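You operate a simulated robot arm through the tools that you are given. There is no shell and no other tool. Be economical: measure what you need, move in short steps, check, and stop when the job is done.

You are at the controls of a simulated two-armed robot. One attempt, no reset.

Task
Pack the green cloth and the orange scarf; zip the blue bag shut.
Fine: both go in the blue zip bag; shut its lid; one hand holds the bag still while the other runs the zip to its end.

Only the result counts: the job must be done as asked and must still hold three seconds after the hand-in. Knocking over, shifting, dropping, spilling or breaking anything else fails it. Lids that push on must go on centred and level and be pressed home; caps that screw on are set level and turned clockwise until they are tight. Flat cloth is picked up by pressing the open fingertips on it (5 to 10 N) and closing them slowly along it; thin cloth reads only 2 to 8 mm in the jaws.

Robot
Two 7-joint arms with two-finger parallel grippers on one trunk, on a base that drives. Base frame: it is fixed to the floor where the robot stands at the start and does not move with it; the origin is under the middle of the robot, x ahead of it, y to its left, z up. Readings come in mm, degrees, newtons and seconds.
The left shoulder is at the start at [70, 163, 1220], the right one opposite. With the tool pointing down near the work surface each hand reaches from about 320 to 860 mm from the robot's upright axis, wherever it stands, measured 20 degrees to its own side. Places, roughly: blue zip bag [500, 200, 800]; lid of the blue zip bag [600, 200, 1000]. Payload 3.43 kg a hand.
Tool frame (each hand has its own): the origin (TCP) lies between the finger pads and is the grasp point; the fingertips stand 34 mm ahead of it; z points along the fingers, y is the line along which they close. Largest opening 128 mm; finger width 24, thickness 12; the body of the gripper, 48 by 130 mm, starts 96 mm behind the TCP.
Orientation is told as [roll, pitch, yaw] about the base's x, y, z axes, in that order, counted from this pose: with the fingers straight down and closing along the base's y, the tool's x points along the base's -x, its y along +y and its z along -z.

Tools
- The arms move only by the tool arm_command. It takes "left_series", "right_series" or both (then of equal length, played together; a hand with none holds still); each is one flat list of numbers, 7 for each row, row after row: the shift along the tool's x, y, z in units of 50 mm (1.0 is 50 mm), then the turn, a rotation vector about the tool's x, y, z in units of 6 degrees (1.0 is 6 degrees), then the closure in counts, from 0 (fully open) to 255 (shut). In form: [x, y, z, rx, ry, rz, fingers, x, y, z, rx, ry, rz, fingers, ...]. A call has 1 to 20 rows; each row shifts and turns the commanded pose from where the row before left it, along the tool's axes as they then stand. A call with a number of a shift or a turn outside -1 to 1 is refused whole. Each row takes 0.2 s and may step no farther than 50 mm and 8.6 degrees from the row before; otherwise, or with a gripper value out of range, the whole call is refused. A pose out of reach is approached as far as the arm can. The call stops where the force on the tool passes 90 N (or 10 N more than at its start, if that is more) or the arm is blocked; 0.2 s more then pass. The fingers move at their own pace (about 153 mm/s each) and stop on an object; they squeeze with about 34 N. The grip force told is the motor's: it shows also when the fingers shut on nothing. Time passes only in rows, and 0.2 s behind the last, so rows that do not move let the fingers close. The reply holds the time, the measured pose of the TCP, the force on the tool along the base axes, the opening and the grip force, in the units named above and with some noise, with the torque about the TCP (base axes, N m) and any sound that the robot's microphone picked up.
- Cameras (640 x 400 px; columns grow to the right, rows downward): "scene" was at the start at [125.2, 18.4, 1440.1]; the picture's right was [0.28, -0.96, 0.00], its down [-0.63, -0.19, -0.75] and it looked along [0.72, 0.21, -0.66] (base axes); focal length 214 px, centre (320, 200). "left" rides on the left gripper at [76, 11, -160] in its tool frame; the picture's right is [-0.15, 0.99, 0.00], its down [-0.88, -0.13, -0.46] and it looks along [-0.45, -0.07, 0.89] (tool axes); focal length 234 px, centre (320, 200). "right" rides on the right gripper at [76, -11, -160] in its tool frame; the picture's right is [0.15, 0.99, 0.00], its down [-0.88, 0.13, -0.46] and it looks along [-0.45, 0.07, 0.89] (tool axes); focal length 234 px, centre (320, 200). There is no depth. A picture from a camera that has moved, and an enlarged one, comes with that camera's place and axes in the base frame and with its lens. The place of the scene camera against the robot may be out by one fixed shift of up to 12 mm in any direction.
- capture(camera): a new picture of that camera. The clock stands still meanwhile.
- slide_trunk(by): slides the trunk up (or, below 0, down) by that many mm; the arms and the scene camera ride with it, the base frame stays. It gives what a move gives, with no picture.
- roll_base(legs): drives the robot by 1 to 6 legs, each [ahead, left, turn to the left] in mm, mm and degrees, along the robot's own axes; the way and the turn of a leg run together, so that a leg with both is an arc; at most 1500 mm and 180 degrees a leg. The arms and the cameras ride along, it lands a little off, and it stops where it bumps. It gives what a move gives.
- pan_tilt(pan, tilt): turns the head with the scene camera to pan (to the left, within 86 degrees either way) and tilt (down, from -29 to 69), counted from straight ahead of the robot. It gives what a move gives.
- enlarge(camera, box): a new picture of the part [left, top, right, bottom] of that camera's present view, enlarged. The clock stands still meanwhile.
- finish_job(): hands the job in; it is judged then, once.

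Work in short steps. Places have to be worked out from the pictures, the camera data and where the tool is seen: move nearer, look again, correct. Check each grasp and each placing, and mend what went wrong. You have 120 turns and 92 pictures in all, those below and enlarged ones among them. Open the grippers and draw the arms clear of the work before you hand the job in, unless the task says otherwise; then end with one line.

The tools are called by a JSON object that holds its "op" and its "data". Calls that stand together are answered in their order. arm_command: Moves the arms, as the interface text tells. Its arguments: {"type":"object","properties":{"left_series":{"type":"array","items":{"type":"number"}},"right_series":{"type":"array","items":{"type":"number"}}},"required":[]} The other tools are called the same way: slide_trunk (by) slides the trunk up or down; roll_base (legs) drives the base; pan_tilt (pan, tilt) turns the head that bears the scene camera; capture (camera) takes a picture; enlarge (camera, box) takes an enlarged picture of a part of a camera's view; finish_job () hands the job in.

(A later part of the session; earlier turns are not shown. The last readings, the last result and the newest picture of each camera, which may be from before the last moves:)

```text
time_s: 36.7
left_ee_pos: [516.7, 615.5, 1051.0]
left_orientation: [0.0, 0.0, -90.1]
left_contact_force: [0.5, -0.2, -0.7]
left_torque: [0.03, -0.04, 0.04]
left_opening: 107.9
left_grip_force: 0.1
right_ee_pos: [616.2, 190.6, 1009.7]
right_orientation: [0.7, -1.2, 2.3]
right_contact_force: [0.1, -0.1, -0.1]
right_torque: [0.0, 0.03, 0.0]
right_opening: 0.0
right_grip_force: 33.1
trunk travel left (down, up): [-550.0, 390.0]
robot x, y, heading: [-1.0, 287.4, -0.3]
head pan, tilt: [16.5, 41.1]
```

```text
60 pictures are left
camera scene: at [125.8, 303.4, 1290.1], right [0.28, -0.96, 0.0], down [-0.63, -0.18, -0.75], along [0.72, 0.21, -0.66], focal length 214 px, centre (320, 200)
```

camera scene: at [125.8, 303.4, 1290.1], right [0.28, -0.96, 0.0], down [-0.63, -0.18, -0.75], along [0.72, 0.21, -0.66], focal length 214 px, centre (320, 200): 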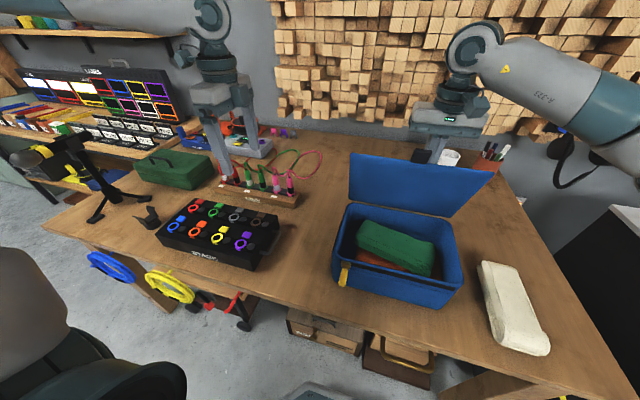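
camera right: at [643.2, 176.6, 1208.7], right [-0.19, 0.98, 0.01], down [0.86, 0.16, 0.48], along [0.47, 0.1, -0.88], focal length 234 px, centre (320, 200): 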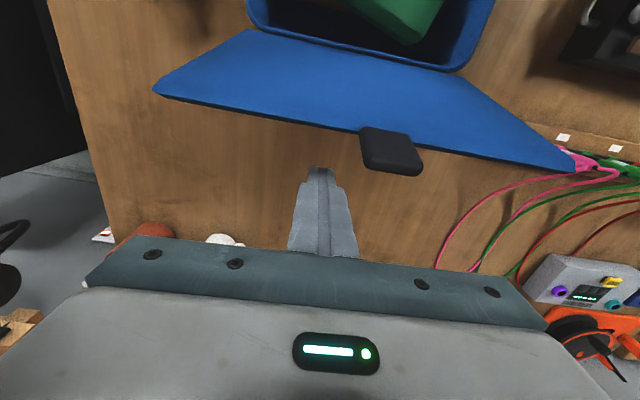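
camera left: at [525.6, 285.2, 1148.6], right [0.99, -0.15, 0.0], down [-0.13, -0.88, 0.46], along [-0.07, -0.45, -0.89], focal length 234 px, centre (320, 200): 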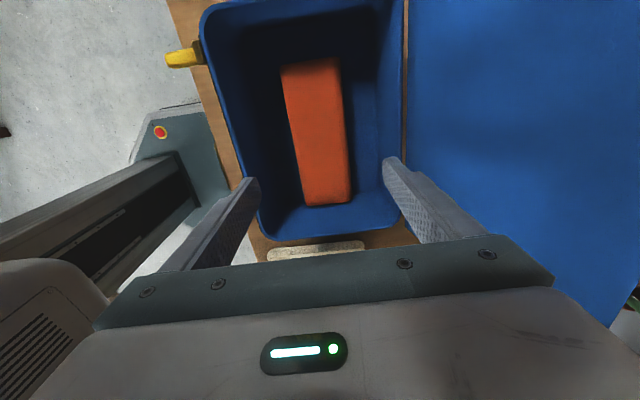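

The lid is upright and follows easily. Continuing the arc forward and down.

{"op": "arm_command", "data": {"right_series": [0.52, 0, 0, 0, 0, 0, 255, 0.33, 0, 0.1, 0, 0, 0, 255, 0.33, 0, 0.1, 0, 0, 0, 255, 0.28, 0, 0.19, 0, 0, 0, 255, 0.28, 0, 0.19, 0, 0, 0, 255, 0.24, 0, 0.25, 0, 0, 0, 255, 0.24, 0, 0.25, 0, 0, 0, 255]}}

{"op": "capture", "data": {"camera": "scene"}}

```text
time_s: 38.3
left_ee_pos: [517.0, 615.3, 1051.5]
left_orientation: [0.0, 0.0, -90.1]
left_contact_force: [0.7, -0.6, -0.2]
left_torque: [-0.01, 0.03, 0.0]
left_opening: 107.8
left_grip_force: 0.0
right_ee_pos: [508.1, 188.0, 952.3]
right_orientation: [0.9, -1.3, 2.3]
right_contact_force: [-1.5, 0.6, 0.6]
right_torque: [0.02, -0.04, 0.02]
right_opening: 0.0
right_grip_force: 33.3
trunk travel left (down, up): [-550.0, 390.0]
robot x, y, heading: [3.3, 287.9, -0.1]
head pan, tilt: [16.5, 41.1]
```

```text
59 pictures are left
camera scene: at [125.9, 303.3, 1290.1], right [0.28, -0.96, 0.0], down [-0.63, -0.18, -0.75], along [0.72, 0.21, -0.66], focal length 214 px, centre (320, 200)
```

scene: 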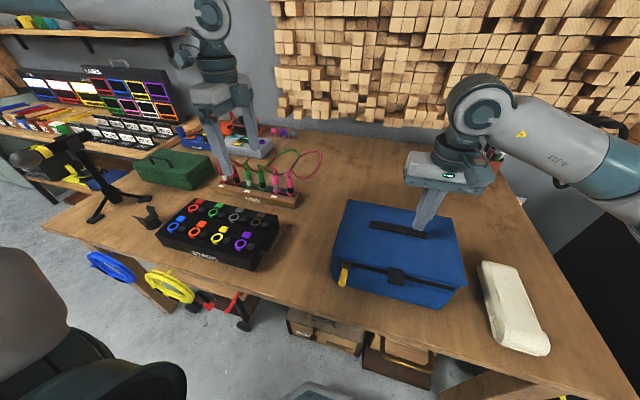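

The lid has come down shut. A closer look before pressing it.

{"op": "enlarge", "data": {"camera": "scene", "box": [310, 185, 490, 320]}}

```text
2.96 times, centred on (400, 252) of scene
camera zoom: at [125.9, 303.3, 1290.1], right [0.28, -0.96, 0.0], down [-0.63, -0.18, -0.75], along [0.72, 0.21, -0.66], focal length 636 px, centre (83, 44)
```

zoom: 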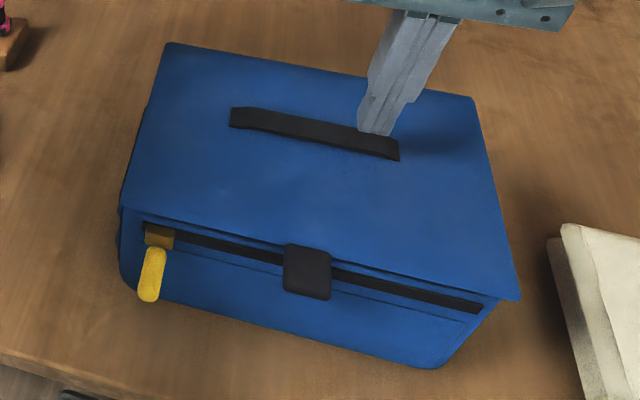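

The lid is closed and flat. The slider is at the front-left corner near [410, 325, 835], with its yellow pull sticking out towards me, and the track runs to y≈90. The right hand goes above the pull to look; the left hand squares up to yaw 0.

{"op": "arm_command", "data": {"left_series": [0, 0, 0, 0, 0, -1, 135, 0, 0, 0, 0, 0, -1, 135, 0, 0, 0, 0, 0, -1, 135, 0, 0, 0, 0, 0, -1, 135, 0, 0, 0, 0, 0, -1, 135, 0, 0, 0, 0, 0, -1, 135, 0, 0, 0, 0, 0, -1, 135, 0, 0, 0, 0, 0, -1, 135, 0, 0, 0, 0, 0, -1, 135, 0, 0, 0, 0, 0, -1, 135, 0, 0, 0, 0, 0, -1, 135, 0, 0, 0, 0, 0, -1, 135, 0, 0, 0, 0, 0, -1, 135, 0, 0, 0, 0, 0, -1, 135, 0, 0, 0, 0, 0, -1, 135], "right_series": [0, 0, -0.6, 0, 0, 0, 135, 0, 0, -0.6, 0, 0, 0, 135, 0.6, 0.6, 0, 0, 0, 0, 135, 0.6, 0.6, 0, 0, 0, 0, 135, 0.6, 0.6, 0, 0, 0, 0, 135, 0.6, 0.5, 0, 0, 0, 0, 135, 0.4, 0.4, 0, 0, 0, 0, 135, 0, 0, 0, 0, 0, 0, 135, 0, 0, 0, 0, 0, 0, 135, 0, 0, 0, 0, 0, 0, 135, 0, 0, 0, 0, 0, 0, 135, 0, 0, 0, 0, 0, 0, 135, 0, 0, 0, 0, 0, 0, 135, 0, 0, 0, 0, 0, 0, 135, 0, 0, 0, 0, 0, 0, 135]}}

{"op": "capture", "data": {"camera": "right"}}

{"op": "capture", "data": {"camera": "scene"}}

```text
time_s: 41.5
left_ee_pos: [516.6, 615.0, 1050.9]
left_orientation: [0.0, -0.1, 0.0]
left_contact_force: [-0.1, -0.1, -0.9]
left_torque: [-0.01, -0.03, 0.03]
left_opening: 60.5
left_grip_force: 0.0
right_ee_pos: [359.9, 313.2, 1009.9]
right_orientation: [0.8, -1.2, 2.4]
right_contact_force: [-0.1, 0.1, 0.2]
right_torque: [0.02, 0.02, -0.02]
right_opening: 60.5
right_grip_force: 0.1
trunk travel left (down, up): [-550.0, 390.0]
robot x, y, heading: [0.3, 287.4, -0.2]
head pan, tilt: [16.5, 41.1]
```

```text
57 pictures are left
camera right: at [280.5, 297.6, 1167.6], right [-0.19, 0.98, 0.01], down [0.86, 0.16, 0.48], along [0.47, 0.1, -0.88], focal length 234 px, centre (320, 200)
```

right: 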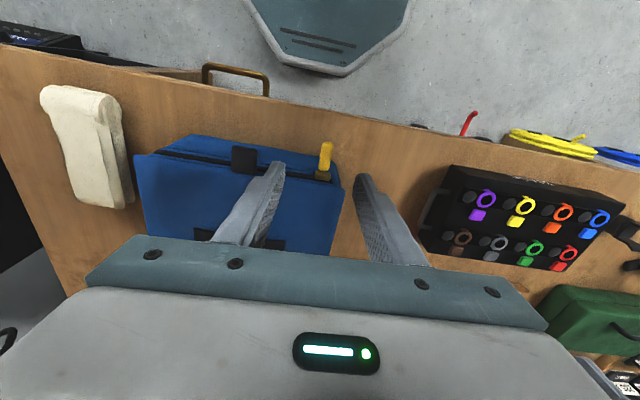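

```text
56 pictures are left
camera scene: at [125.9, 303.5, 1290.1], right [0.28, -0.96, 0.0], down [-0.63, -0.18, -0.75], along [0.72, 0.21, -0.66], focal length 214 px, centre (320, 200)
```

scene: 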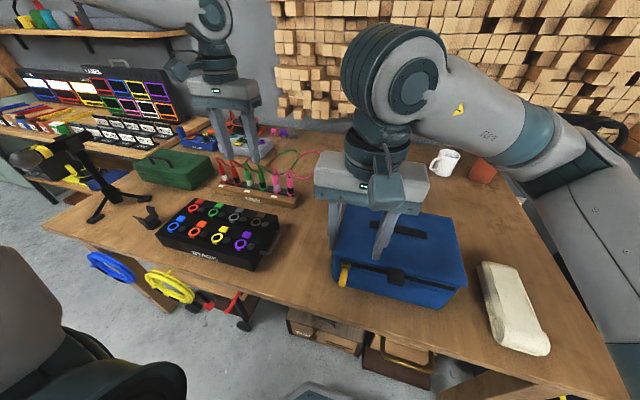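

The pull runs from its tip at about [371, 329, 818] to the slider at [415, 332, 835]. The left hand now moves over the lid's left rear, ready to press it down.

{"op": "arm_command", "data": {"left_series": [-0.18, -0.87, 0, 0, 0, 0, 175, -0.18, -0.87, 0, 0, 0, 0, 175, -0.18, -0.87, 0, 0, 0, 0, 175, -0.18, -0.87, 0, 0, 0, 0, 175, -0.18, -0.87, 0, 0, 0, 0, 175, -0.18, -0.87, 0, 0, 0, 0, 175, -0.18, -0.87, 0, 0, 0, 0, 175, 0, 0, 0.9, 0, 0, 0, 175, 0, 0, 0.9, 0, 0, 0, 175, 0, 0, 0.6, 0, 0, 0, 175]}}

{"op": "capture", "data": {"camera": "scene"}}

{"op": "capture", "data": {"camera": "left"}}

```text
time_s: 43.7
left_ee_pos: [550.1, 428.1, 925.7]
left_orientation: [0.0, -0.1, -0.1]
left_contact_force: [-0.7, 0.1, 0.0]
left_torque: [0.0, -0.03, 0.02]
left_opening: 40.2
left_grip_force: 0.1
left hand out of reach, approached as far as the arm can: row 5, 6, 7
right_ee_pos: [360.2, 314.0, 1010.3]
right_orientation: [0.8, -1.2, 2.3]
right_contact_force: [0.6, 0.0, 0.3]
right_torque: [-0.05, 0.03, -0.01]
right_opening: 60.3
right_grip_force: 0.0
trunk travel left (down, up): [-550.0, 390.0]
robot x, y, heading: [1.7, 284.7, -0.2]
head pan, tilt: [16.5, 41.1]
```

```text
55 pictures are left
camera scene: at [125.8, 303.6, 1290.2], right [0.28, -0.96, 0.0], down [-0.63, -0.18, -0.75], along [0.72, 0.21, -0.66], focal length 214 px, centre (320, 200)
```

scene: 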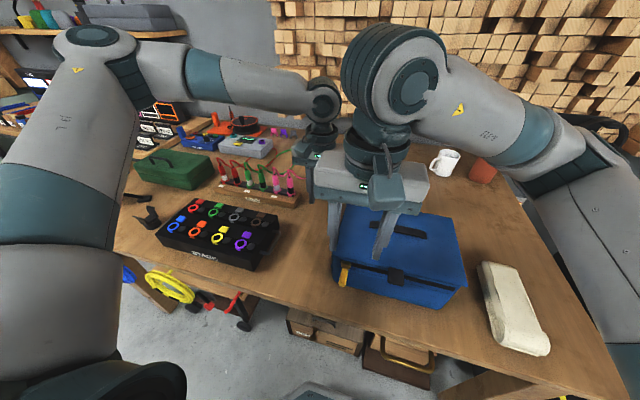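

```text
54 pictures are left
camera left: at [475.1, 438.9, 1085.9], right [0.15, 0.99, 0.0], down [0.88, -0.13, 0.46], along [0.45, -0.07, -0.89], focal length 234 px, centre (320, 200)
```

left: 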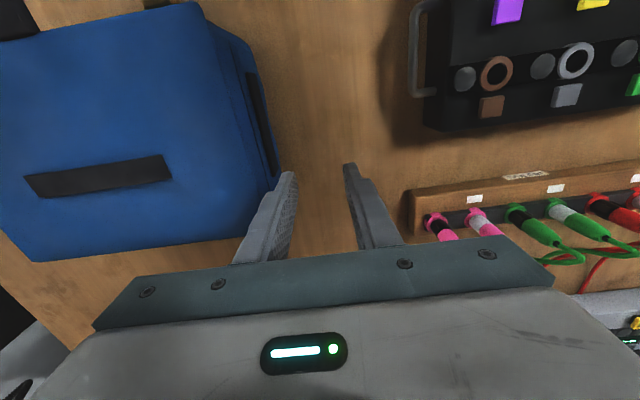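

The left hand stopped at y 428. Being lower may help, so I'll try to carry on towards y 310 just above lid height.

{"op": "arm_command", "data": {"left_series": [0, 0, -0.1, 0, 0, 0, 175, -0.1, -0.6, 0, 0, 0, 0, 175, -0.1, -0.6, 0, 0, 0, 0, 175, -0.1, -0.6, 0, 0, 0, 0, 175, -0.1, -0.5, 0, 0, 0, 0, 175]}}

```text
time_s: 44.9
left_ee_pos: [536.0, 415.2, 941.1]
left_orientation: [-0.1, 0.0, -0.1]
left_contact_force: [-0.3, -0.2, -0.5]
left_torque: [0.0, -0.03, 0.05]
left_opening: 40.1
left_grip_force: 0.1
left hand out of reach, approached as far as the arm can: row 2, 3, 4, 5
right_ee_pos: [359.9, 314.1, 1009.4]
right_orientation: [0.8, -1.3, 2.4]
right_contact_force: [-0.4, 0.2, -0.8]
right_torque: [-0.04, -0.02, -0.01]
right_opening: 60.5
right_grip_force: 0.1
trunk travel left (down, up): [-550.0, 390.0]
robot x, y, heading: [1.2, 284.5, -0.5]
head pan, tilt: [16.5, 41.1]
```

Probably a wrist joint limit, so I'll try the left hand at yaw +36° and see whether it can come inward.

{"op": "arm_command", "data": {"left_series": [0, 0, 0, 0, 0, -1, 175, 0, 0, 0, 0, 0, -1, 175, 0, 0, 0, 0, 0, -1, 175, 0, 0, 0, 0, 0, -1, 175, 0, 0, 0, 0, 0, -1, 175, 0, 0, 0, 0, 0, -1, 175, -0.29, -0.4, 0, 0, 0, 0, 175, -0.29, -0.4, 0, 0, 0, 0, 175]}}

```text
time_s: 46.7
left_ee_pos: [568.9, 431.8, 942.1]
left_orientation: [-0.1, 0.0, 35.9]
left_contact_force: [0.1, 0.5, 1.4]
left_torque: [0.04, -0.03, 0.0]
left_opening: 40.4
left_grip_force: 0.0
left hand out of reach, approached as far as the arm can: row 7, 8
right_ee_pos: [359.4, 314.5, 1010.0]
right_orientation: [0.8, -1.2, 2.5]
right_contact_force: [0.1, 0.3, -0.4]
right_torque: [0.04, 0.0, 0.05]
right_opening: 60.4
right_grip_force: 0.1
trunk travel left (down, up): [-550.0, 390.0]
robot x, y, heading: [3.2, 286.5, -0.2]
head pan, tilt: [16.5, 41.1]
```

The left arm can't cross inwards from here. If the robot stands to the front-left of the bag at a heading of about −40°, the left hand can reach the lid and the right hand the zip run. I'll raise both arms first.

{"op": "arm_command", "data": {"left_series": [0, 0, -0.8, 0, 0, 1, 175, 0, 0, -0.8, 0, 0, 1, 175, 0, 0, -0.8, 0, 0, 1, 175, 0, 0, -0.8, 0, 0, 1, 175, 0, 0, 0, 0, 0, 1, 175, 0, 0, 0, 0, 0, 1, 175], "right_series": [0, 0, -0.5, 0, 0, 0, 135, 0, 0, -0.5, 0, 0, 0, 135, 0, 0, -0.5, 0, 0, 0, 135, 0, 0, -0.5, 0, 0, 0, 135, 0, 0, 0, 0, 0, 0, 135, 0, 0, 0, 0, 0, 0, 135]}}

{"op": "roll_base", "data": {"legs": [[0, 0, -40]]}}

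{"op": "capture", "data": {"camera": "scene"}}

```text
time_s: 48.1
left_ee_pos: [577.5, 457.4, 1088.2]
left_orientation: [-0.1, 0.0, -0.2]
left_contact_force: [0.7, -0.5, -0.2]
left_torque: [0.01, 0.0, 0.0]
left_opening: 40.3
left_grip_force: 0.0
left hand out of reach, approached as far as the arm can: row 3, 4
right_ee_pos: [357.6, 312.9, 1113.2]
right_orientation: [0.7, -1.3, 2.4]
right_contact_force: [0.4, 0.6, -0.1]
right_torque: [0.02, 0.0, -0.02]
right_opening: 60.3
right_grip_force: 0.0
trunk travel left (down, up): [-550.0, 390.0]
robot x, y, heading: [-0.2, 286.2, -0.1]
head pan, tilt: [16.5, 41.1]
```

```text
time_s: 50.4
left_ee_pos: [551.2, 42.6, 1088.4]
left_orientation: [0.1, -0.1, -40.6]
left_contact_force: [-0.3, 0.3, 0.0]
left_torque: [0.03, 0.01, -0.02]
left_opening: 40.1
left_grip_force: 0.0
right_ee_pos: [289.8, 74.4, 1112.2]
right_orientation: [0.8, -1.3, -38.2]
right_contact_force: [-0.2, 0.3, -0.3]
right_torque: [0.05, 0.01, -0.05]
right_opening: 60.8
right_grip_force: 0.1
trunk travel left (down, up): [-550.0, 390.0]
robot x, y, heading: [-1.0, 285.5, -40.8]
head pan, tilt: [16.5, 41.1]
```

```text
53 pictures are left
camera scene: at [109.7, 212.6, 1290.1], right [-0.41, -0.91, 0.0], down [-0.6, 0.27, -0.75], along [0.69, -0.31, -0.66], focal length 214 px, centre (320, 200)
```

scene: 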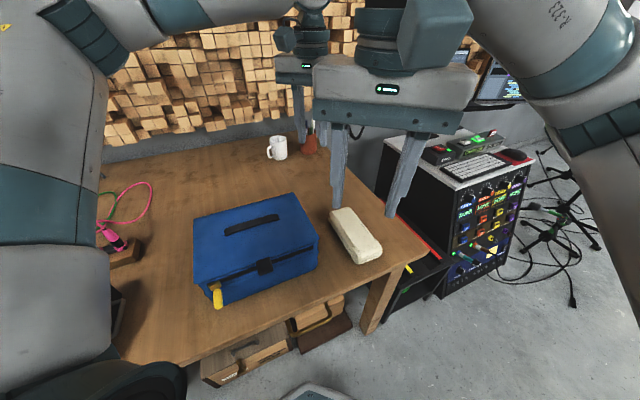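

Turned cleanly. Now driving back and left so the bag sits well for both arms.

{"op": "roll_base", "data": {"legs": [[-156, 261, 0]]}}

{"op": "capture", "data": {"camera": "scene"}}

```text
time_s: 52.5
left_ee_pos: [600.1, 338.8, 1087.7]
left_orientation: [0.0, -0.1, -40.6]
left_contact_force: [0.2, -0.5, 0.3]
left_torque: [-0.01, -0.03, -0.02]
left_opening: 40.3
left_grip_force: 0.1
right_ee_pos: [340.0, 371.4, 1113.2]
right_orientation: [0.8, -1.4, -38.1]
right_contact_force: [1.2, -0.7, 0.4]
right_torque: [0.0, 0.03, 0.02]
right_opening: 60.3
right_grip_force: 0.1
trunk travel left (down, up): [-550.0, 390.0]
robot x, y, heading: [48.5, 580.3, -40.4]
head pan, tilt: [16.5, 41.1]
```

```text
52 pictures are left
camera scene: at [158.8, 509.9, 1290.1], right [-0.41, -0.91, 0.0], down [-0.6, 0.27, -0.75], along [0.69, -0.31, -0.66], focal length 214 px, centre (320, 200)
```

scene: 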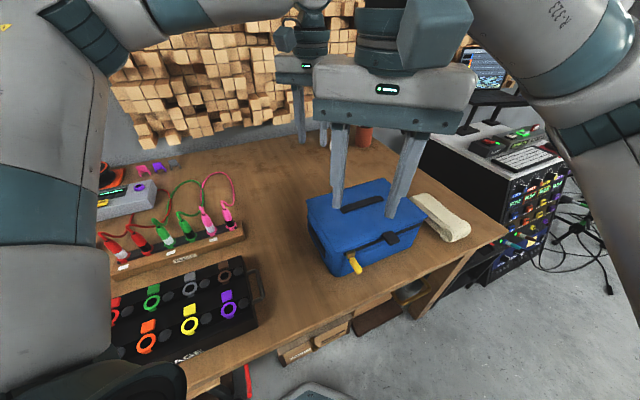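

The position is good. The left hand goes above the lid corner at about [575, 310]; the right hand squares its yaw to the zip.

{"op": "arm_command", "data": {"left_series": [0, -0.38, 0, 0, 0, 0, 175, 0, -0.38, 0, 0, 0, 0, 175, 0, 0, 0.8, 0, 0, 0, 175, 0, 0, 0.8, 0, 0, 0, 175, 0, 0, 0.8, 0, 0, 0, 175, 0, 0, 0.7, 0, 0, 0, 175, 0, 0, 0.2, 0, 0, 0, 175], "right_series": [0, 0, 0, 0, 0, -1, 135, 0, 0, 0, 0, 0, -1, 135, 0, 0, 0, 0, 0, -1, 135, 0, 0, 0, 0, 0, -1, 135, 0, 0, 0, 0, 0, -1, 135, 0, 0, 0, 0, 0, -1, 135, 0, 0, 0, 0, 0, -0.6, 135]}}

{"op": "capture", "data": {"camera": "right"}}

{"op": "capture", "data": {"camera": "left"}}

```text
time_s: 54.1
left_ee_pos: [593.5, 333.9, 922.9]
left_orientation: [0.1, -0.1, -40.4]
left_contact_force: [0.9, -0.4, 0.4]
left_torque: [-0.02, 0.01, -0.03]
left_opening: 40.2
left_grip_force: 0.0
left hand out of reach, approached as far as the arm can: row 1, 2
right_ee_pos: [339.0, 371.0, 1113.4]
right_orientation: [-0.2, -1.5, 1.6]
right_contact_force: [0.0, -0.6, -0.8]
right_torque: [-0.02, -0.02, -0.03]
right_opening: 60.3
right_grip_force: 0.1
trunk travel left (down, up): [-550.0, 390.0]
robot x, y, heading: [51.7, 584.0, -40.5]
head pan, tilt: [16.5, 41.1]
```

```text
51 pictures are left
camera right: at [258.8, 358.5, 1270.2], right [-0.17, 0.98, -0.01], down [0.86, 0.16, 0.48], along [0.47, 0.08, -0.88], focal length 234 px, centre (320, 200)
```

right: 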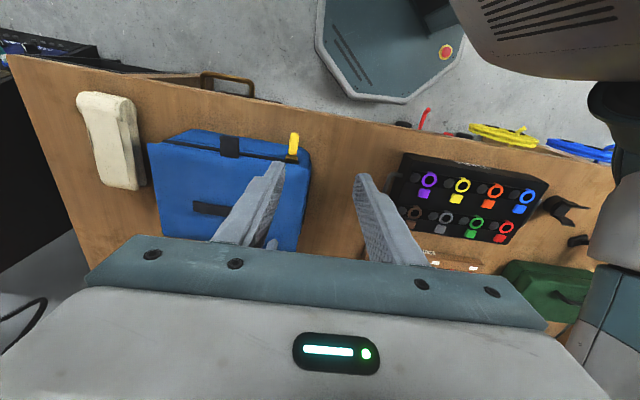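

```text
50 pictures are left
camera left: at [544.1, 392.0, 1082.1], right [0.75, 0.66, 0.0], down [0.58, -0.67, 0.46], along [0.3, -0.34, -0.89], focal length 234 px, centre (320, 200)
```

left: 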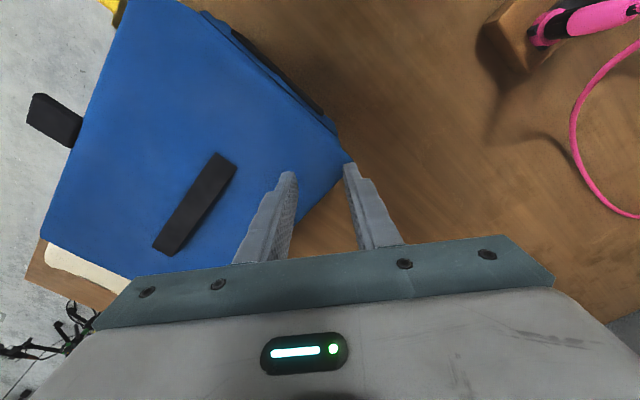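

The left hand is just short of the lid. Nudging the base 40 mm to its own right, then moving the right hand above the pull.

{"op": "arm_command", "data": {"left_series": [0, 0, -0.5, 0, 0, 0, 175]}}

{"op": "roll_base", "data": {"legs": [[0, -40, 0]]}}

{"op": "arm_command", "data": {"right_series": [-0.7, 0, 0.6, 0, 0, 0, 135, -0.7, -0.1, 0.6, 0, 0, 0, 135, 0, -0.1, 0.9, 0, 0, 0, 135, 0, 0, 0.9, 0, 0, 0, 135]}}

{"op": "capture", "data": {"camera": "right"}}

```text
time_s: 54.5
left_ee_pos: [593.0, 335.1, 947.4]
left_orientation: [0.1, -0.1, -40.6]
left_contact_force: [0.2, -0.3, 0.8]
left_torque: [0.0, 0.0, 0.03]
left_opening: 40.3
left_grip_force: 0.0
right_ee_pos: [338.6, 371.0, 1113.1]
right_orientation: [-0.2, -1.5, 1.6]
right_contact_force: [0.4, -0.5, 0.7]
right_torque: [-0.02, -0.03, 0.02]
right_opening: 60.2
right_grip_force: 0.1
trunk travel left (down, up): [-550.0, 390.0]
robot x, y, heading: [49.8, 582.3, -40.5]
head pan, tilt: [16.5, 41.1]
```

```text
time_s: 55.3
left_ee_pos: [567.9, 305.1, 946.4]
left_orientation: [0.1, 0.1, -40.5]
left_contact_force: [0.3, 0.2, -0.1]
left_torque: [0.0, -0.01, 0.03]
left_opening: 40.3
left_grip_force: 0.0
right_ee_pos: [314.1, 342.6, 1113.4]
right_orientation: [-0.1, -1.5, 1.6]
right_contact_force: [-1.1, 1.1, 0.3]
right_torque: [0.01, -0.01, -0.01]
right_opening: 60.2
right_grip_force: 0.0
trunk travel left (down, up): [-550.0, 390.0]
robot x, y, heading: [20.2, 550.7, -40.7]
head pan, tilt: [16.5, 41.1]
```

```text
time_s: 56.3
left_ee_pos: [568.9, 304.2, 946.2]
left_orientation: [0.0, 0.0, -40.5]
left_contact_force: [0.2, -0.6, -0.4]
left_torque: [0.02, 0.0, 0.0]
left_opening: 40.3
left_grip_force: 0.0
right_ee_pos: [389.2, 330.9, 965.5]
right_orientation: [-0.1, -1.5, 1.5]
right_contact_force: [0.9, -0.2, -0.5]
right_torque: [0.02, -0.01, 0.0]
right_opening: 60.3
right_grip_force: 0.0
trunk travel left (down, up): [-550.0, 390.0]
robot x, y, heading: [23.7, 552.2, -40.9]
head pan, tilt: [16.5, 41.1]
```

```text
49 pictures are left
camera right: at [308.9, 318.6, 1123.0], right [-0.17, 0.98, -0.01], down [0.86, 0.15, 0.48], along [0.47, 0.08, -0.88], focal length 234 px, centre (320, 200)
```

right: 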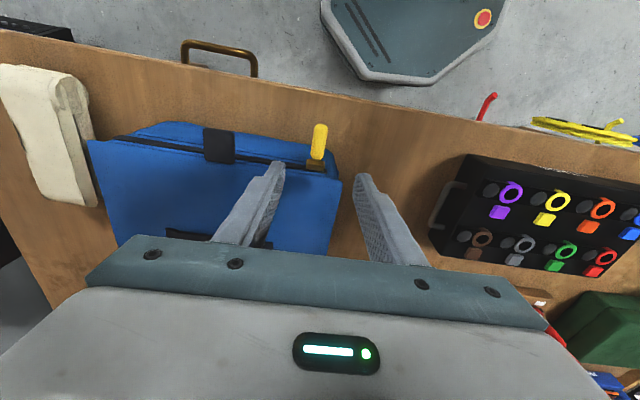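

The left hand is over the lid and the right above the pull, with its tip at x≈366, base at x≈406 and y≈330. Lowering the left onto the lid first.

{"op": "arm_command", "data": {"left_series": [0, 0, 0.4, 0, 0, 0, 175, 0, 0, 0.3, 0, 0, 0, 175, 0, 0, 0.1, 0, 0, 0, 175, 0, 0, 0.08, 0, 0, 0, 175]}}

```text
time_s: 57.5
left_ee_pos: [567.7, 304.8, 916.6]
left_orientation: [-0.3, -1.6, -40.4]
left_contact_force: [-11.4, 13.1, 35.5]
left_torque: [1.18, 0.3, 0.08]
left_opening: 40.0
left_grip_force: 0.0
right_ee_pos: [386.5, 335.3, 967.6]
right_orientation: [-0.3, -1.7, 1.6]
right_contact_force: [-0.3, 0.3, -0.3]
right_torque: [0.01, 0.0, -0.01]
right_opening: 60.3
right_grip_force: 0.0
trunk travel left (down, up): [-550.0, 390.0]
robot x, y, heading: [21.3, 551.7, -40.4]
head pan, tilt: [16.5, 41.1]
stopped in row 4 (left hand): the force on the tool passed its limit (the readings are from after the stop); the commanded pose is now the measured one
```

The left hand presses the lid with about 35 N. I'll check that nothing shifted and zoom on the lid and zip.

{"op": "enlarge", "data": {"camera": "scene", "box": [280, 150, 440, 290]}}

{"op": "enlarge", "data": {"camera": "right", "box": [80, 90, 380, 270]}}

```text
2.86 times, centred on (360, 220) of scene
camera zoom: at [129.6, 484.1, 1290.1], right [-0.41, -0.91, 0.0], down [-0.6, 0.27, -0.76], along [0.69, -0.31, -0.65], focal length 613 px, centre (206, 143)
```

zoom: 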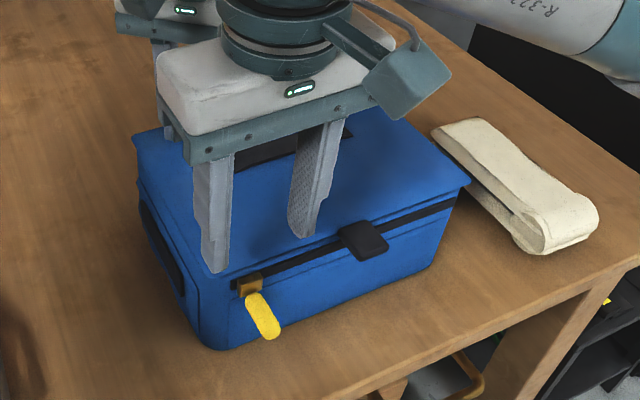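

```text
2.13 times, centred on (230, 180) of right
camera zoom: at [305.1, 322.5, 1124.5], right [-0.17, 0.98, -0.01], down [0.86, 0.16, 0.48], along [0.47, 0.07, -0.88], focal length 500 px, centre (512, 243)
```

zoom: 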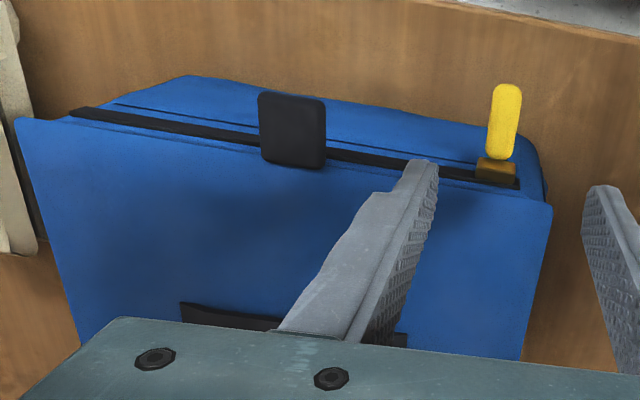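

From both views the pull spans about [361, 325, 853] to [396, 327, 865]. I'll bring the right hand to [375, 327, 857] with the fingers open around it.

{"op": "arm_command", "data": {"right_series": [0.26, -0.14, 0, 0, 0, 0, 135, 0, 0, 0.6, 0, 0, 0, 135, 0, 0, 0.8, 0, 0, 0, 135, 0, 0, 0.8, 0, 0, 0, 135]}}

{"op": "capture", "data": {"camera": "right"}}

{"op": "enlarge", "data": {"camera": "scene", "box": [260, 150, 440, 290]}}

```text
time_s: 58.5
left_ee_pos: [569.0, 305.2, 916.7]
left_orientation: [-0.2, -1.6, -40.4]
left_contact_force: [-7.5, 14.0, 50.7]
left_torque: [1.32, 0.25, 0.07]
left_opening: 40.2
left_grip_force: 0.0
right_ee_pos: [374.8, 326.1, 857.7]
right_orientation: [-0.5, -1.8, 1.8]
right_contact_force: [0.6, -0.4, 0.1]
right_torque: [0.0, 0.01, 0.0]
right_opening: 60.0
right_grip_force: 0.0
trunk travel left (down, up): [-550.0, 390.0]
robot x, y, heading: [23.9, 553.4, -40.5]
head pan, tilt: [16.5, 41.1]
```

```text
46 pictures are left
camera right: at [293.7, 313.8, 1014.3], right [-0.17, 0.98, -0.01], down [0.86, 0.16, 0.48], along [0.48, 0.07, -0.88], focal length 234 px, centre (320, 200)
```

right: 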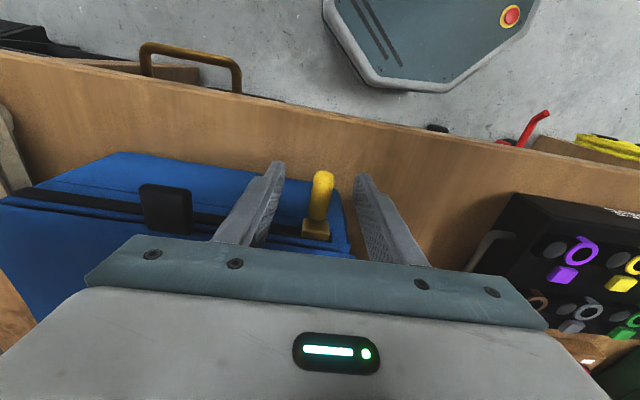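

```text
2.86 times, centred on (350, 220) of scene
camera zoom: at [128.3, 484.4, 1291.1], right [-0.41, -0.91, 0.0], down [-0.6, 0.27, -0.76], along [0.69, -0.31, -0.65], focal length 613 px, centre (234, 143)
```

zoom: 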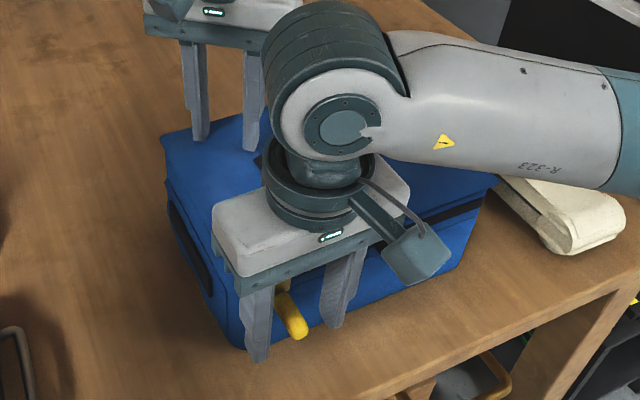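

The pull lies between the fingers at y≈325. Closing on it.

{"op": "arm_command", "data": {"right_series": [0, 0, 0, 0, 0, 0, 180, 0, 0, 0, 0, 0, 0, 210, 0, 0, 0, 0, 0, 0, 255, 0, 0, 0, 0, 0, 0, 255]}}

{"op": "capture", "data": {"camera": "right"}}

```text
time_s: 59.5
left_ee_pos: [569.6, 305.3, 915.7]
left_orientation: [-0.1, -1.6, -40.4]
left_contact_force: [-4.7, 14.7, 52.3]
left_torque: [1.41, 0.17, -0.04]
left_opening: 40.5
left_grip_force: 0.7
right_ee_pos: [375.0, 326.5, 857.8]
right_orientation: [-0.5, -1.6, 1.7]
right_contact_force: [-2.2, -0.8, 0.9]
right_torque: [0.52, -0.02, -0.81]
right_opening: 14.8
right_grip_force: 34.1
trunk travel left (down, up): [-550.0, 390.0]
robot x, y, heading: [26.3, 550.8, -40.6]
head pan, tilt: [16.5, 41.1]
```

```text
44 pictures are left
camera right: at [293.7, 313.6, 1014.3], right [-0.17, 0.98, -0.01], down [0.86, 0.16, 0.48], along [0.48, 0.07, -0.88], focal length 234 px, centre (320, 200)
```

right: 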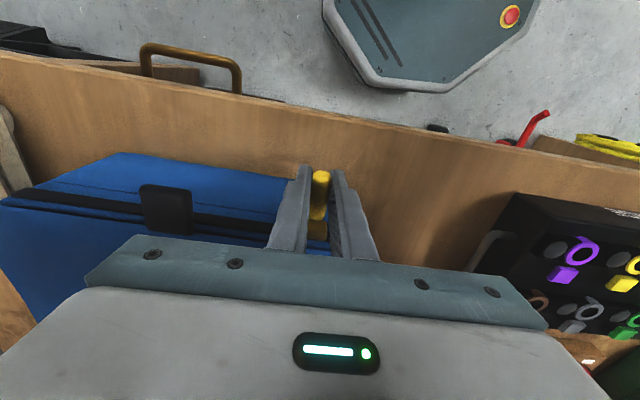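

Gripped at 14.8 mm. Starting to draw the slider along −y in short steps.

{"op": "arm_command", "data": {"right_series": [0, -0.25, 0, 0, 0, 0, 255, 0, -0.3, 0, 0, 0, 0, 255, 0, -0.3, 0, 0, 0, 0, 255]}}

{"op": "capture", "data": {"camera": "right"}}

{"op": "enlarge", "data": {"camera": "scene", "box": [260, 150, 440, 290]}}

```text
time_s: 60.3
left_ee_pos: [568.8, 303.1, 916.5]
left_orientation: [-0.1, -1.7, -40.4]
left_contact_force: [2.4, 11.0, 51.8]
left_torque: [1.08, -0.02, 0.47]
left_opening: 40.4
left_grip_force: 0.0
right_ee_pos: [375.1, 283.1, 856.8]
right_orientation: [-0.5, -1.4, 1.6]
right_contact_force: [-14.8, 0.3, -3.8]
right_torque: [0.37, 0.08, -0.7]
right_opening: 14.9
right_grip_force: 34.4
trunk travel left (down, up): [-550.0, 390.0]
robot x, y, heading: [27.7, 552.4, -40.3]
head pan, tilt: [16.5, 41.1]
```

```text
43 pictures are left
camera right: at [294.9, 270.7, 1014.6], right [-0.17, 0.98, -0.01], down [0.86, 0.16, 0.48], along [0.47, 0.07, -0.88], focal length 234 px, centre (320, 200)
```

right: 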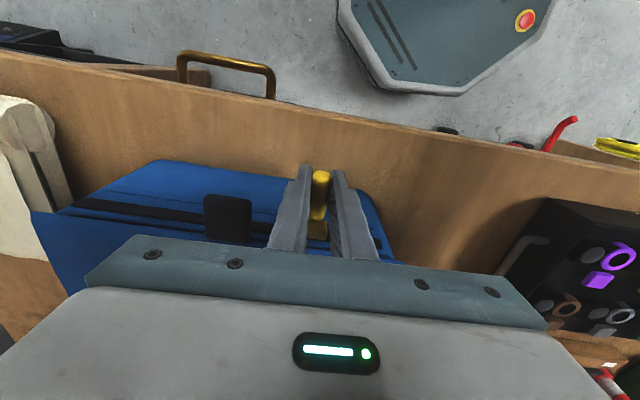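

```text
2.86 times, centred on (350, 220) of scene
camera zoom: at [128.1, 483.4, 1290.9], right [-0.41, -0.91, 0.0], down [-0.6, 0.27, -0.76], along [0.69, -0.31, -0.65], focal length 613 px, centre (234, 143)
```

zoom: 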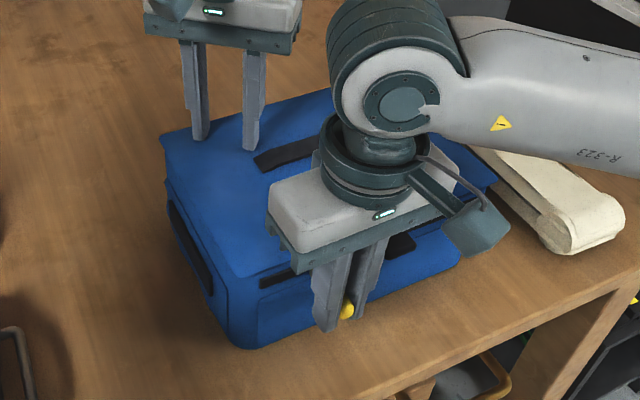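

The slider follows and the bag holds still. There's a −x force of 15 N, so I'll ease the pull outward slightly as I go on.

{"op": "arm_command", "data": {"right_series": [0.08, -0.2, 0, 0, 0, 0, 255, 0.04, -0.3, 0, 0, 0, 0, 255, 0, -0.3, 0, 0, 0, 0, 255]}}

{"op": "capture", "data": {"camera": "right"}}

```text
time_s: 61.1
left_ee_pos: [569.3, 302.2, 917.5]
left_orientation: [-0.6, -1.8, -40.6]
left_contact_force: [-15.4, -13.3, 49.2]
left_torque: [0.48, 0.37, 0.69]
left_opening: 29.4
left_grip_force: 0.0
right_ee_pos: [374.3, 245.2, 857.4]
right_orientation: [-0.1, -1.8, 2.0]
right_contact_force: [22.9, 26.3, -8.5]
right_torque: [-0.37, -0.2, 1.8]
right_opening: 15.2
right_grip_force: 33.5
trunk travel left (down, up): [-550.0, 390.0]
robot x, y, heading: [26.9, 552.4, -40.6]
head pan, tilt: [16.5, 41.1]
```

```text
41 pictures are left
camera right: at [293.2, 231.6, 1014.6], right [-0.18, 0.98, -0.01], down [0.86, 0.16, 0.48], along [0.48, 0.08, -0.88], focal length 234 px, centre (320, 200)
```

right: 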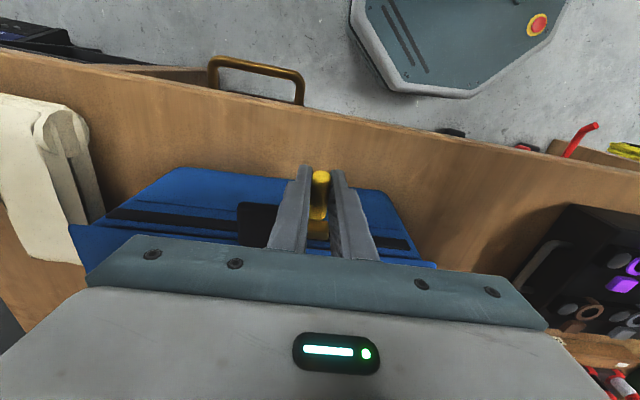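

The finger has met the lid's black tab, which sticks out to x≈375. I'll back off 6 mm, loosen slightly, move out to x≈358 and grip only the tip of the pull so the fingers pass in front of the tab.

{"op": "arm_command", "data": {"right_series": [0, 0.14, 0, 0, 0, 0, 255, 0, 0, 0, 0, 0, 0, 215, 0, 0, 0, 0, 0, 0, 215, 0.17, 0, 0, 0, 0, 0, 215, 0.17, 0, 0, 0, 0, 0, 215]}}

{"op": "enlarge", "data": {"camera": "right", "box": [60, 130, 460, 280]}}

{"op": "capture", "data": {"camera": "scene"}}

```text
time_s: 62.3
left_ee_pos: [567.6, 300.7, 917.1]
left_orientation: [-0.3, -1.6, -40.4]
left_contact_force: [-5.2, -9.3, 46.7]
left_torque: [0.34, 0.3, -0.01]
left_opening: 29.7
left_grip_force: 0.1
right_ee_pos: [356.2, 249.3, 856.3]
right_orientation: [-0.3, -1.7, 1.7]
right_contact_force: [0.4, 0.6, 0.1]
right_torque: [0.01, -0.02, 0.0]
right_opening: 20.3
right_grip_force: 0.1
trunk travel left (down, up): [-550.0, 390.0]
robot x, y, heading: [23.8, 554.3, -40.6]
head pan, tilt: [16.5, 41.1]
```

```text
1.60 times, centred on (260, 205) of right
camera zoom: at [274.2, 236.5, 1013.7], right [-0.17, 0.98, -0.01], down [0.86, 0.16, 0.48], along [0.47, 0.08, -0.88], focal length 375 px, centre (416, 192)
```

zoom: 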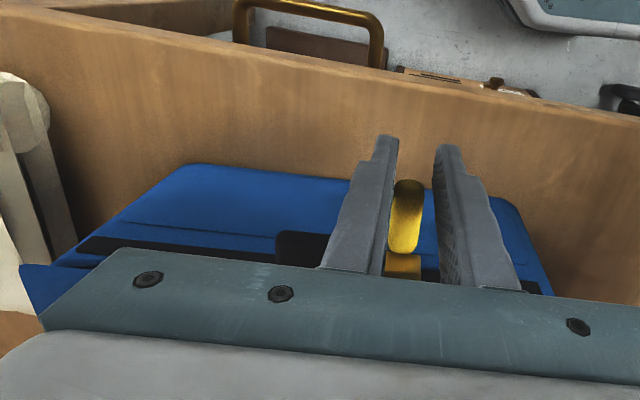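

```text
39 pictures are left
camera scene: at [129.0, 481.0, 1290.7], right [-0.41, -0.91, 0.0], down [-0.6, 0.27, -0.76], along [0.69, -0.31, -0.65], focal length 214 px, centre (320, 200)
```

scene: 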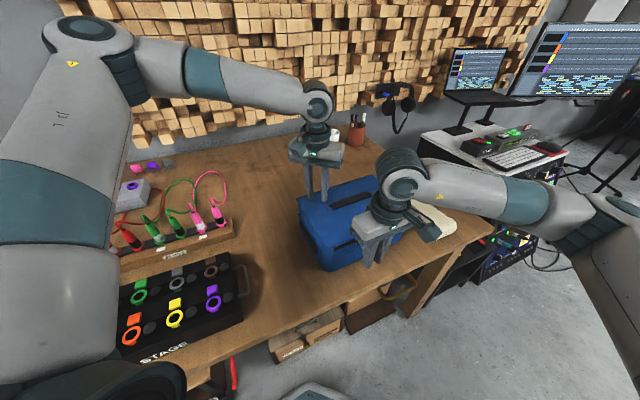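

The pull tip is at x≈356 and the tab's edge at x≈375, while the fingers reach to 368, so they clear it. Re-gripping.

{"op": "arm_command", "data": {"right_series": [0, -0.04, 0, 0, 0, 0, 230, 0, 0, 0, 0, 0, 0, 255, 0, 0, 0, 0, 0, 0, 255]}}

```text
time_s: 63.1
left_ee_pos: [569.5, 300.9, 917.3]
left_orientation: [-0.1, -1.7, -40.5]
left_contact_force: [-4.7, -10.8, 46.2]
left_torque: [0.3, 0.28, 0.21]
left_opening: 29.7
left_grip_force: 0.1
right_ee_pos: [355.2, 246.9, 856.7]
right_orientation: [-0.2, -1.7, 1.6]
right_contact_force: [1.6, 0.0, 1.3]
right_torque: [0.3, -0.03, 0.22]
right_opening: 14.8
right_grip_force: 34.7
trunk travel left (down, up): [-550.0, 390.0]
robot x, y, heading: [27.1, 555.9, -40.4]
head pan, tilt: [16.5, 41.1]
```

Gripped again at 14.8 mm. Drawing on past the tab in short steps.

{"op": "arm_command", "data": {"right_series": [0, -0.2, 0, 0, 0, 0, 255, 0, -0.2, 0, 0, 0, 0, 255, 0, -0.2, 0, 0, 0, 0, 255]}}

{"op": "capture", "data": {"camera": "right"}}

```text
time_s: 63.9
left_ee_pos: [568.8, 302.0, 916.5]
left_orientation: [-0.2, -1.6, -40.6]
left_contact_force: [-3.8, -10.7, 46.2]
left_torque: [0.26, 0.27, 0.13]
left_opening: 30.0
left_grip_force: 0.1
right_ee_pos: [357.9, 215.7, 856.8]
right_orientation: [-0.3, -1.7, 1.6]
right_contact_force: [-0.2, -0.5, 0.2]
right_torque: [0.36, 0.07, 0.22]
right_opening: 14.6
right_grip_force: 34.1
trunk travel left (down, up): [-550.0, 390.0]
robot x, y, heading: [24.9, 553.0, -40.8]
head pan, tilt: [16.5, 41.1]
```

```text
38 pictures are left
camera right: at [275.9, 202.7, 1013.8], right [-0.17, 0.98, -0.01], down [0.86, 0.16, 0.48], along [0.47, 0.08, -0.88], focal length 234 px, centre (320, 200)
```

right: 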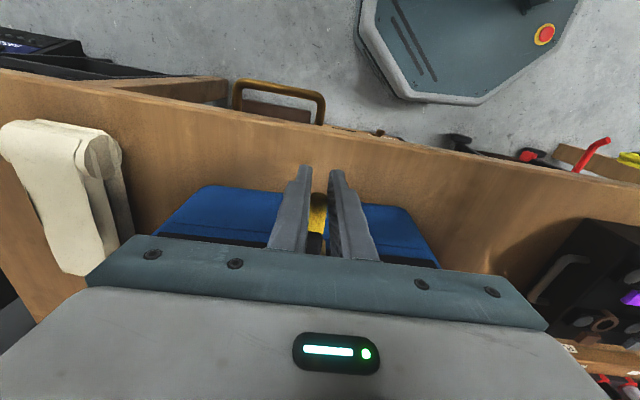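

Passing in front of the tab with almost no force. Going on towards the right end.

{"op": "arm_command", "data": {"right_series": [0, -0.28, 0, 0, 0, 0, 255, 0, -0.28, 0, 0, 0, 0, 255, 0, -0.28, 0, 0, 0, 0, 255, 0, -0.28, 0, 0, 0, 0, 255, 0, -0.28, 0, 0, 0, 0, 255, 0, -0.28, 0, 0, 0, 0, 255]}}

{"op": "capture", "data": {"camera": "right"}}

{"op": "enlarge", "data": {"camera": "scene", "box": [280, 160, 460, 290]}}

```text
time_s: 65.3
left_ee_pos: [567.9, 301.3, 916.5]
left_orientation: [-0.2, -1.6, -40.4]
left_contact_force: [-14.7, -3.9, 48.0]
left_torque: [0.47, 0.63, -0.47]
left_opening: 30.7
left_grip_force: 0.0
right_ee_pos: [355.8, 131.8, 856.8]
right_orientation: [-0.3, -1.6, 1.6]
right_contact_force: [13.5, 2.7, 0.8]
right_torque: [0.4, -0.38, 0.05]
right_opening: 14.6
right_grip_force: 34.5
trunk travel left (down, up): [-550.0, 390.0]
robot x, y, heading: [25.0, 552.0, -40.8]
head pan, tilt: [16.5, 41.1]
```

```text
37 pictures are left
camera right: at [276.1, 119.5, 1013.9], right [-0.17, 0.98, -0.01], down [0.86, 0.16, 0.48], along [0.47, 0.08, -0.88], focal length 234 px, centre (320, 200)
```

right: 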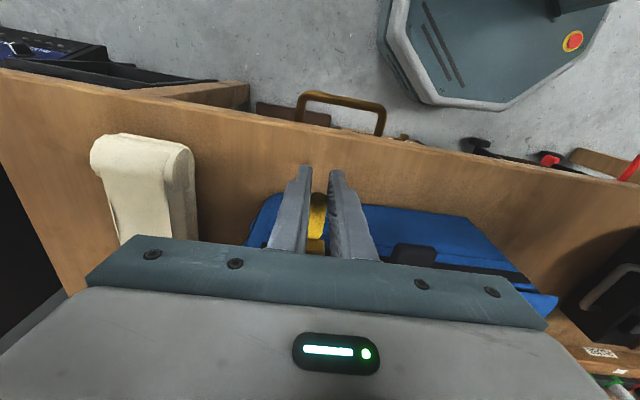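

```text
3.08 times, centred on (370, 225) of scene
camera zoom: at [129.3, 481.7, 1290.7], right [-0.41, -0.91, 0.0], down [-0.6, 0.27, -0.76], along [0.69, -0.31, -0.65], focal length 660 px, centre (166, 123)
```

zoom: 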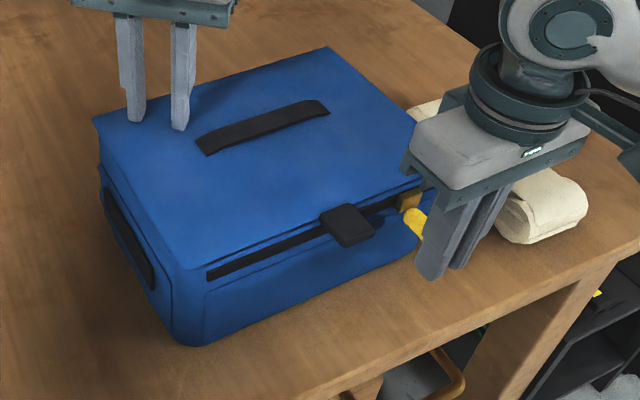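

About 30 mm left. The bag pulls slightly towards +x, so I'll ease in that way while finishing the run.

{"op": "arm_command", "data": {"right_series": [-0.08, -0.16, 0, 0, 0, 0, 255, -0.04, -0.2, 0, 0, 0, 0, 255, -0.02, -0.2, 0, 0, 0, 0, 255]}}

{"op": "enlarge", "data": {"camera": "scene", "box": [280, 160, 460, 290]}}

```text
time_s: 66.1
left_ee_pos: [569.1, 300.3, 916.9]
left_orientation: [0.0, -1.6, -40.4]
left_contact_force: [2.0, -6.6, 48.5]
left_torque: [0.33, 0.12, 0.55]
left_opening: 31.3
left_grip_force: 0.1
right_ee_pos: [364.9, 102.4, 858.6]
right_orientation: [-0.2, -1.5, 1.6]
right_contact_force: [-9.0, 0.1, 0.2]
right_torque: [0.31, 0.43, 0.25]
right_opening: 14.8
right_grip_force: 34.1
trunk travel left (down, up): [-550.0, 390.0]
robot x, y, heading: [23.6, 551.9, -40.8]
head pan, tilt: [16.5, 41.1]
```

```text
3.08 times, centred on (370, 225) of scene
camera zoom: at [128.9, 480.8, 1290.7], right [-0.41, -0.91, 0.0], down [-0.6, 0.27, -0.76], along [0.69, -0.31, -0.65], focal length 660 px, centre (166, 123)
```

zoom: 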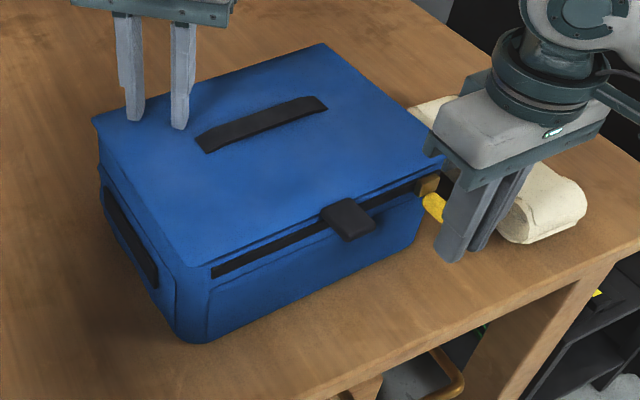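

The slider is nearly at the corner. A few small steps more until it comes up against the stop.

{"op": "arm_command", "data": {"right_series": [0.08, -0.08, 0, 0, 0, 0, 255, 0, -0.1, 0, 0, 0, 0, 255, 0, -0.1, 0, 0, 0, 0, 255]}}

{"op": "enlarge", "data": {"camera": "scene", "box": [340, 170, 430, 250]}}

```text
time_s: 66.9
left_ee_pos: [570.1, 301.6, 916.7]
left_orientation: [-0.6, -1.6, -40.5]
left_contact_force: [-11.2, -18.3, 50.1]
left_torque: [0.21, 0.41, 0.59]
left_opening: 31.3
left_grip_force: 0.1
right_ee_pos: [365.9, 95.7, 858.1]
right_orientation: [-0.1, -1.9, 1.9]
right_contact_force: [22.1, 27.8, -9.5]
right_torque: [0.15, -0.04, 0.33]
right_opening: 14.9
right_grip_force: 34.0
trunk travel left (down, up): [-550.0, 390.0]
robot x, y, heading: [25.3, 554.0, -40.6]
head pan, tilt: [16.5, 41.1]
```

```text
5.00 times, centred on (385, 210) of scene
camera zoom: at [131.7, 482.9, 1290.5], right [-0.41, -0.91, 0.0], down [-0.6, 0.27, -0.76], along [0.69, -0.31, -0.66], focal length 1072 px, centre (-5, 150)
```

zoom: 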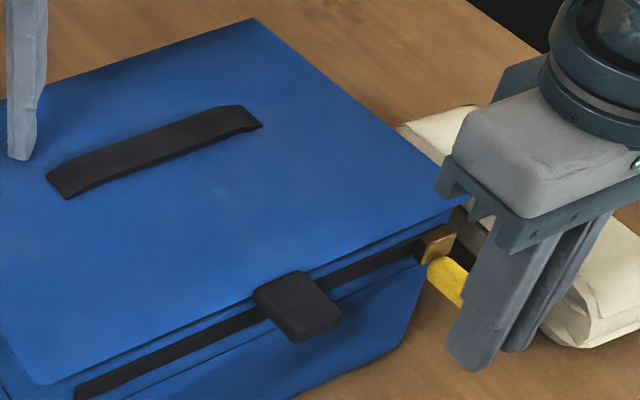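

It stopped against a 28 N resistance, with the slider at the right-hand end. Releasing the pull and drawing the right hand out to verify.

{"op": "arm_command", "data": {"right_series": [0, 0, 0, 0, 0, 0, 200, 0, 0, 0, 0, 0, 0, 200, 0.6, 0, 0, 0, 0, 0, 200, 0, 0, -0.8, 0, 0, 0, 135, 0, 0, -0.8, 0, 0, 0, 135, 0, 0, -0.4, 0, 0, 0, 135]}}

{"op": "enlarge", "data": {"camera": "right", "box": [140, 90, 540, 290]}}

{"op": "enlarge", "data": {"camera": "scene", "box": [290, 170, 440, 290]}}

```text
time_s: 68.3
left_ee_pos: [569.6, 301.4, 917.2]
left_orientation: [-0.2, -1.6, -40.5]
left_contact_force: [3.7, -8.5, 48.8]
left_torque: [0.39, -0.03, 0.12]
left_opening: 31.6
left_grip_force: 0.1
right_ee_pos: [330.5, 89.7, 956.2]
right_orientation: [-0.3, -1.7, 1.5]
right_contact_force: [0.3, -0.1, 0.4]
right_torque: [-0.02, -0.02, 0.01]
right_opening: 60.5
right_grip_force: 0.0
trunk travel left (down, up): [-550.0, 390.0]
robot x, y, heading: [27.7, 551.6, -40.6]
head pan, tilt: [16.5, 41.1]
```

```text
1.60 times, centred on (340, 190) of right
camera zoom: at [248.4, 77.6, 1113.3], right [-0.17, 0.98, -0.01], down [0.86, 0.16, 0.48], along [0.47, 0.08, -0.88], focal length 375 px, centre (288, 216)
```

zoom: 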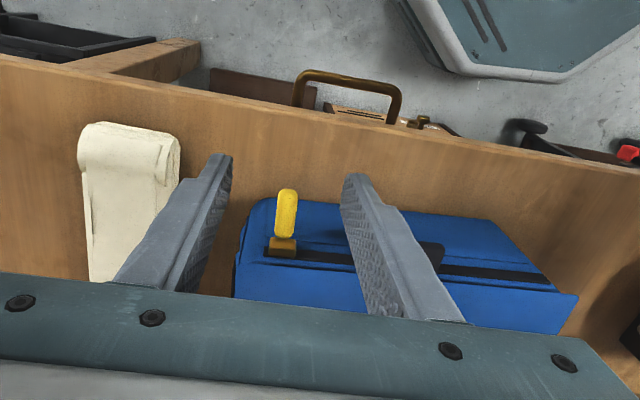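

```text
3.33 times, centred on (365, 230) of scene
camera zoom: at [130.0, 481.3, 1290.6], right [-0.41, -0.91, 0.0], down [-0.6, 0.27, -0.76], along [0.69, -0.31, -0.65], focal length 715 px, centre (170, 100)
```

zoom: 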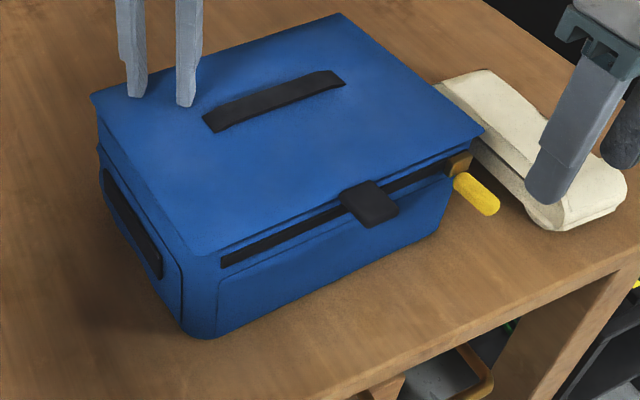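

The slider looks flush with the track's end. One closer look to be sure.

{"op": "enlarge", "data": {"camera": "right", "box": [280, 190, 380, 270]}}

```text
5.00 times, centred on (330, 230) of right
camera zoom: at [248.4, 77.6, 1113.3], right [-0.17, 0.98, -0.01], down [0.86, 0.16, 0.48], along [0.47, 0.08, -0.88], focal length 1171 px, centre (270, 50)
```

zoom: 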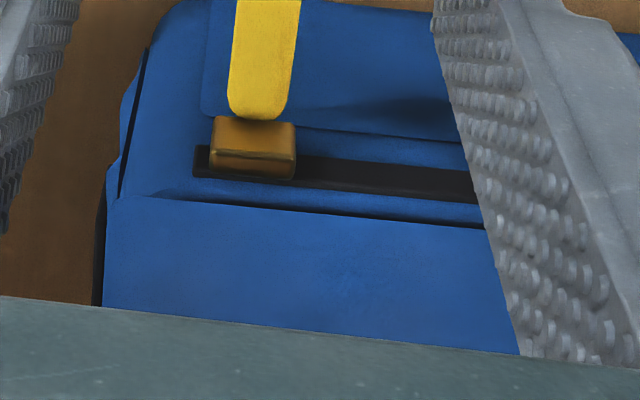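

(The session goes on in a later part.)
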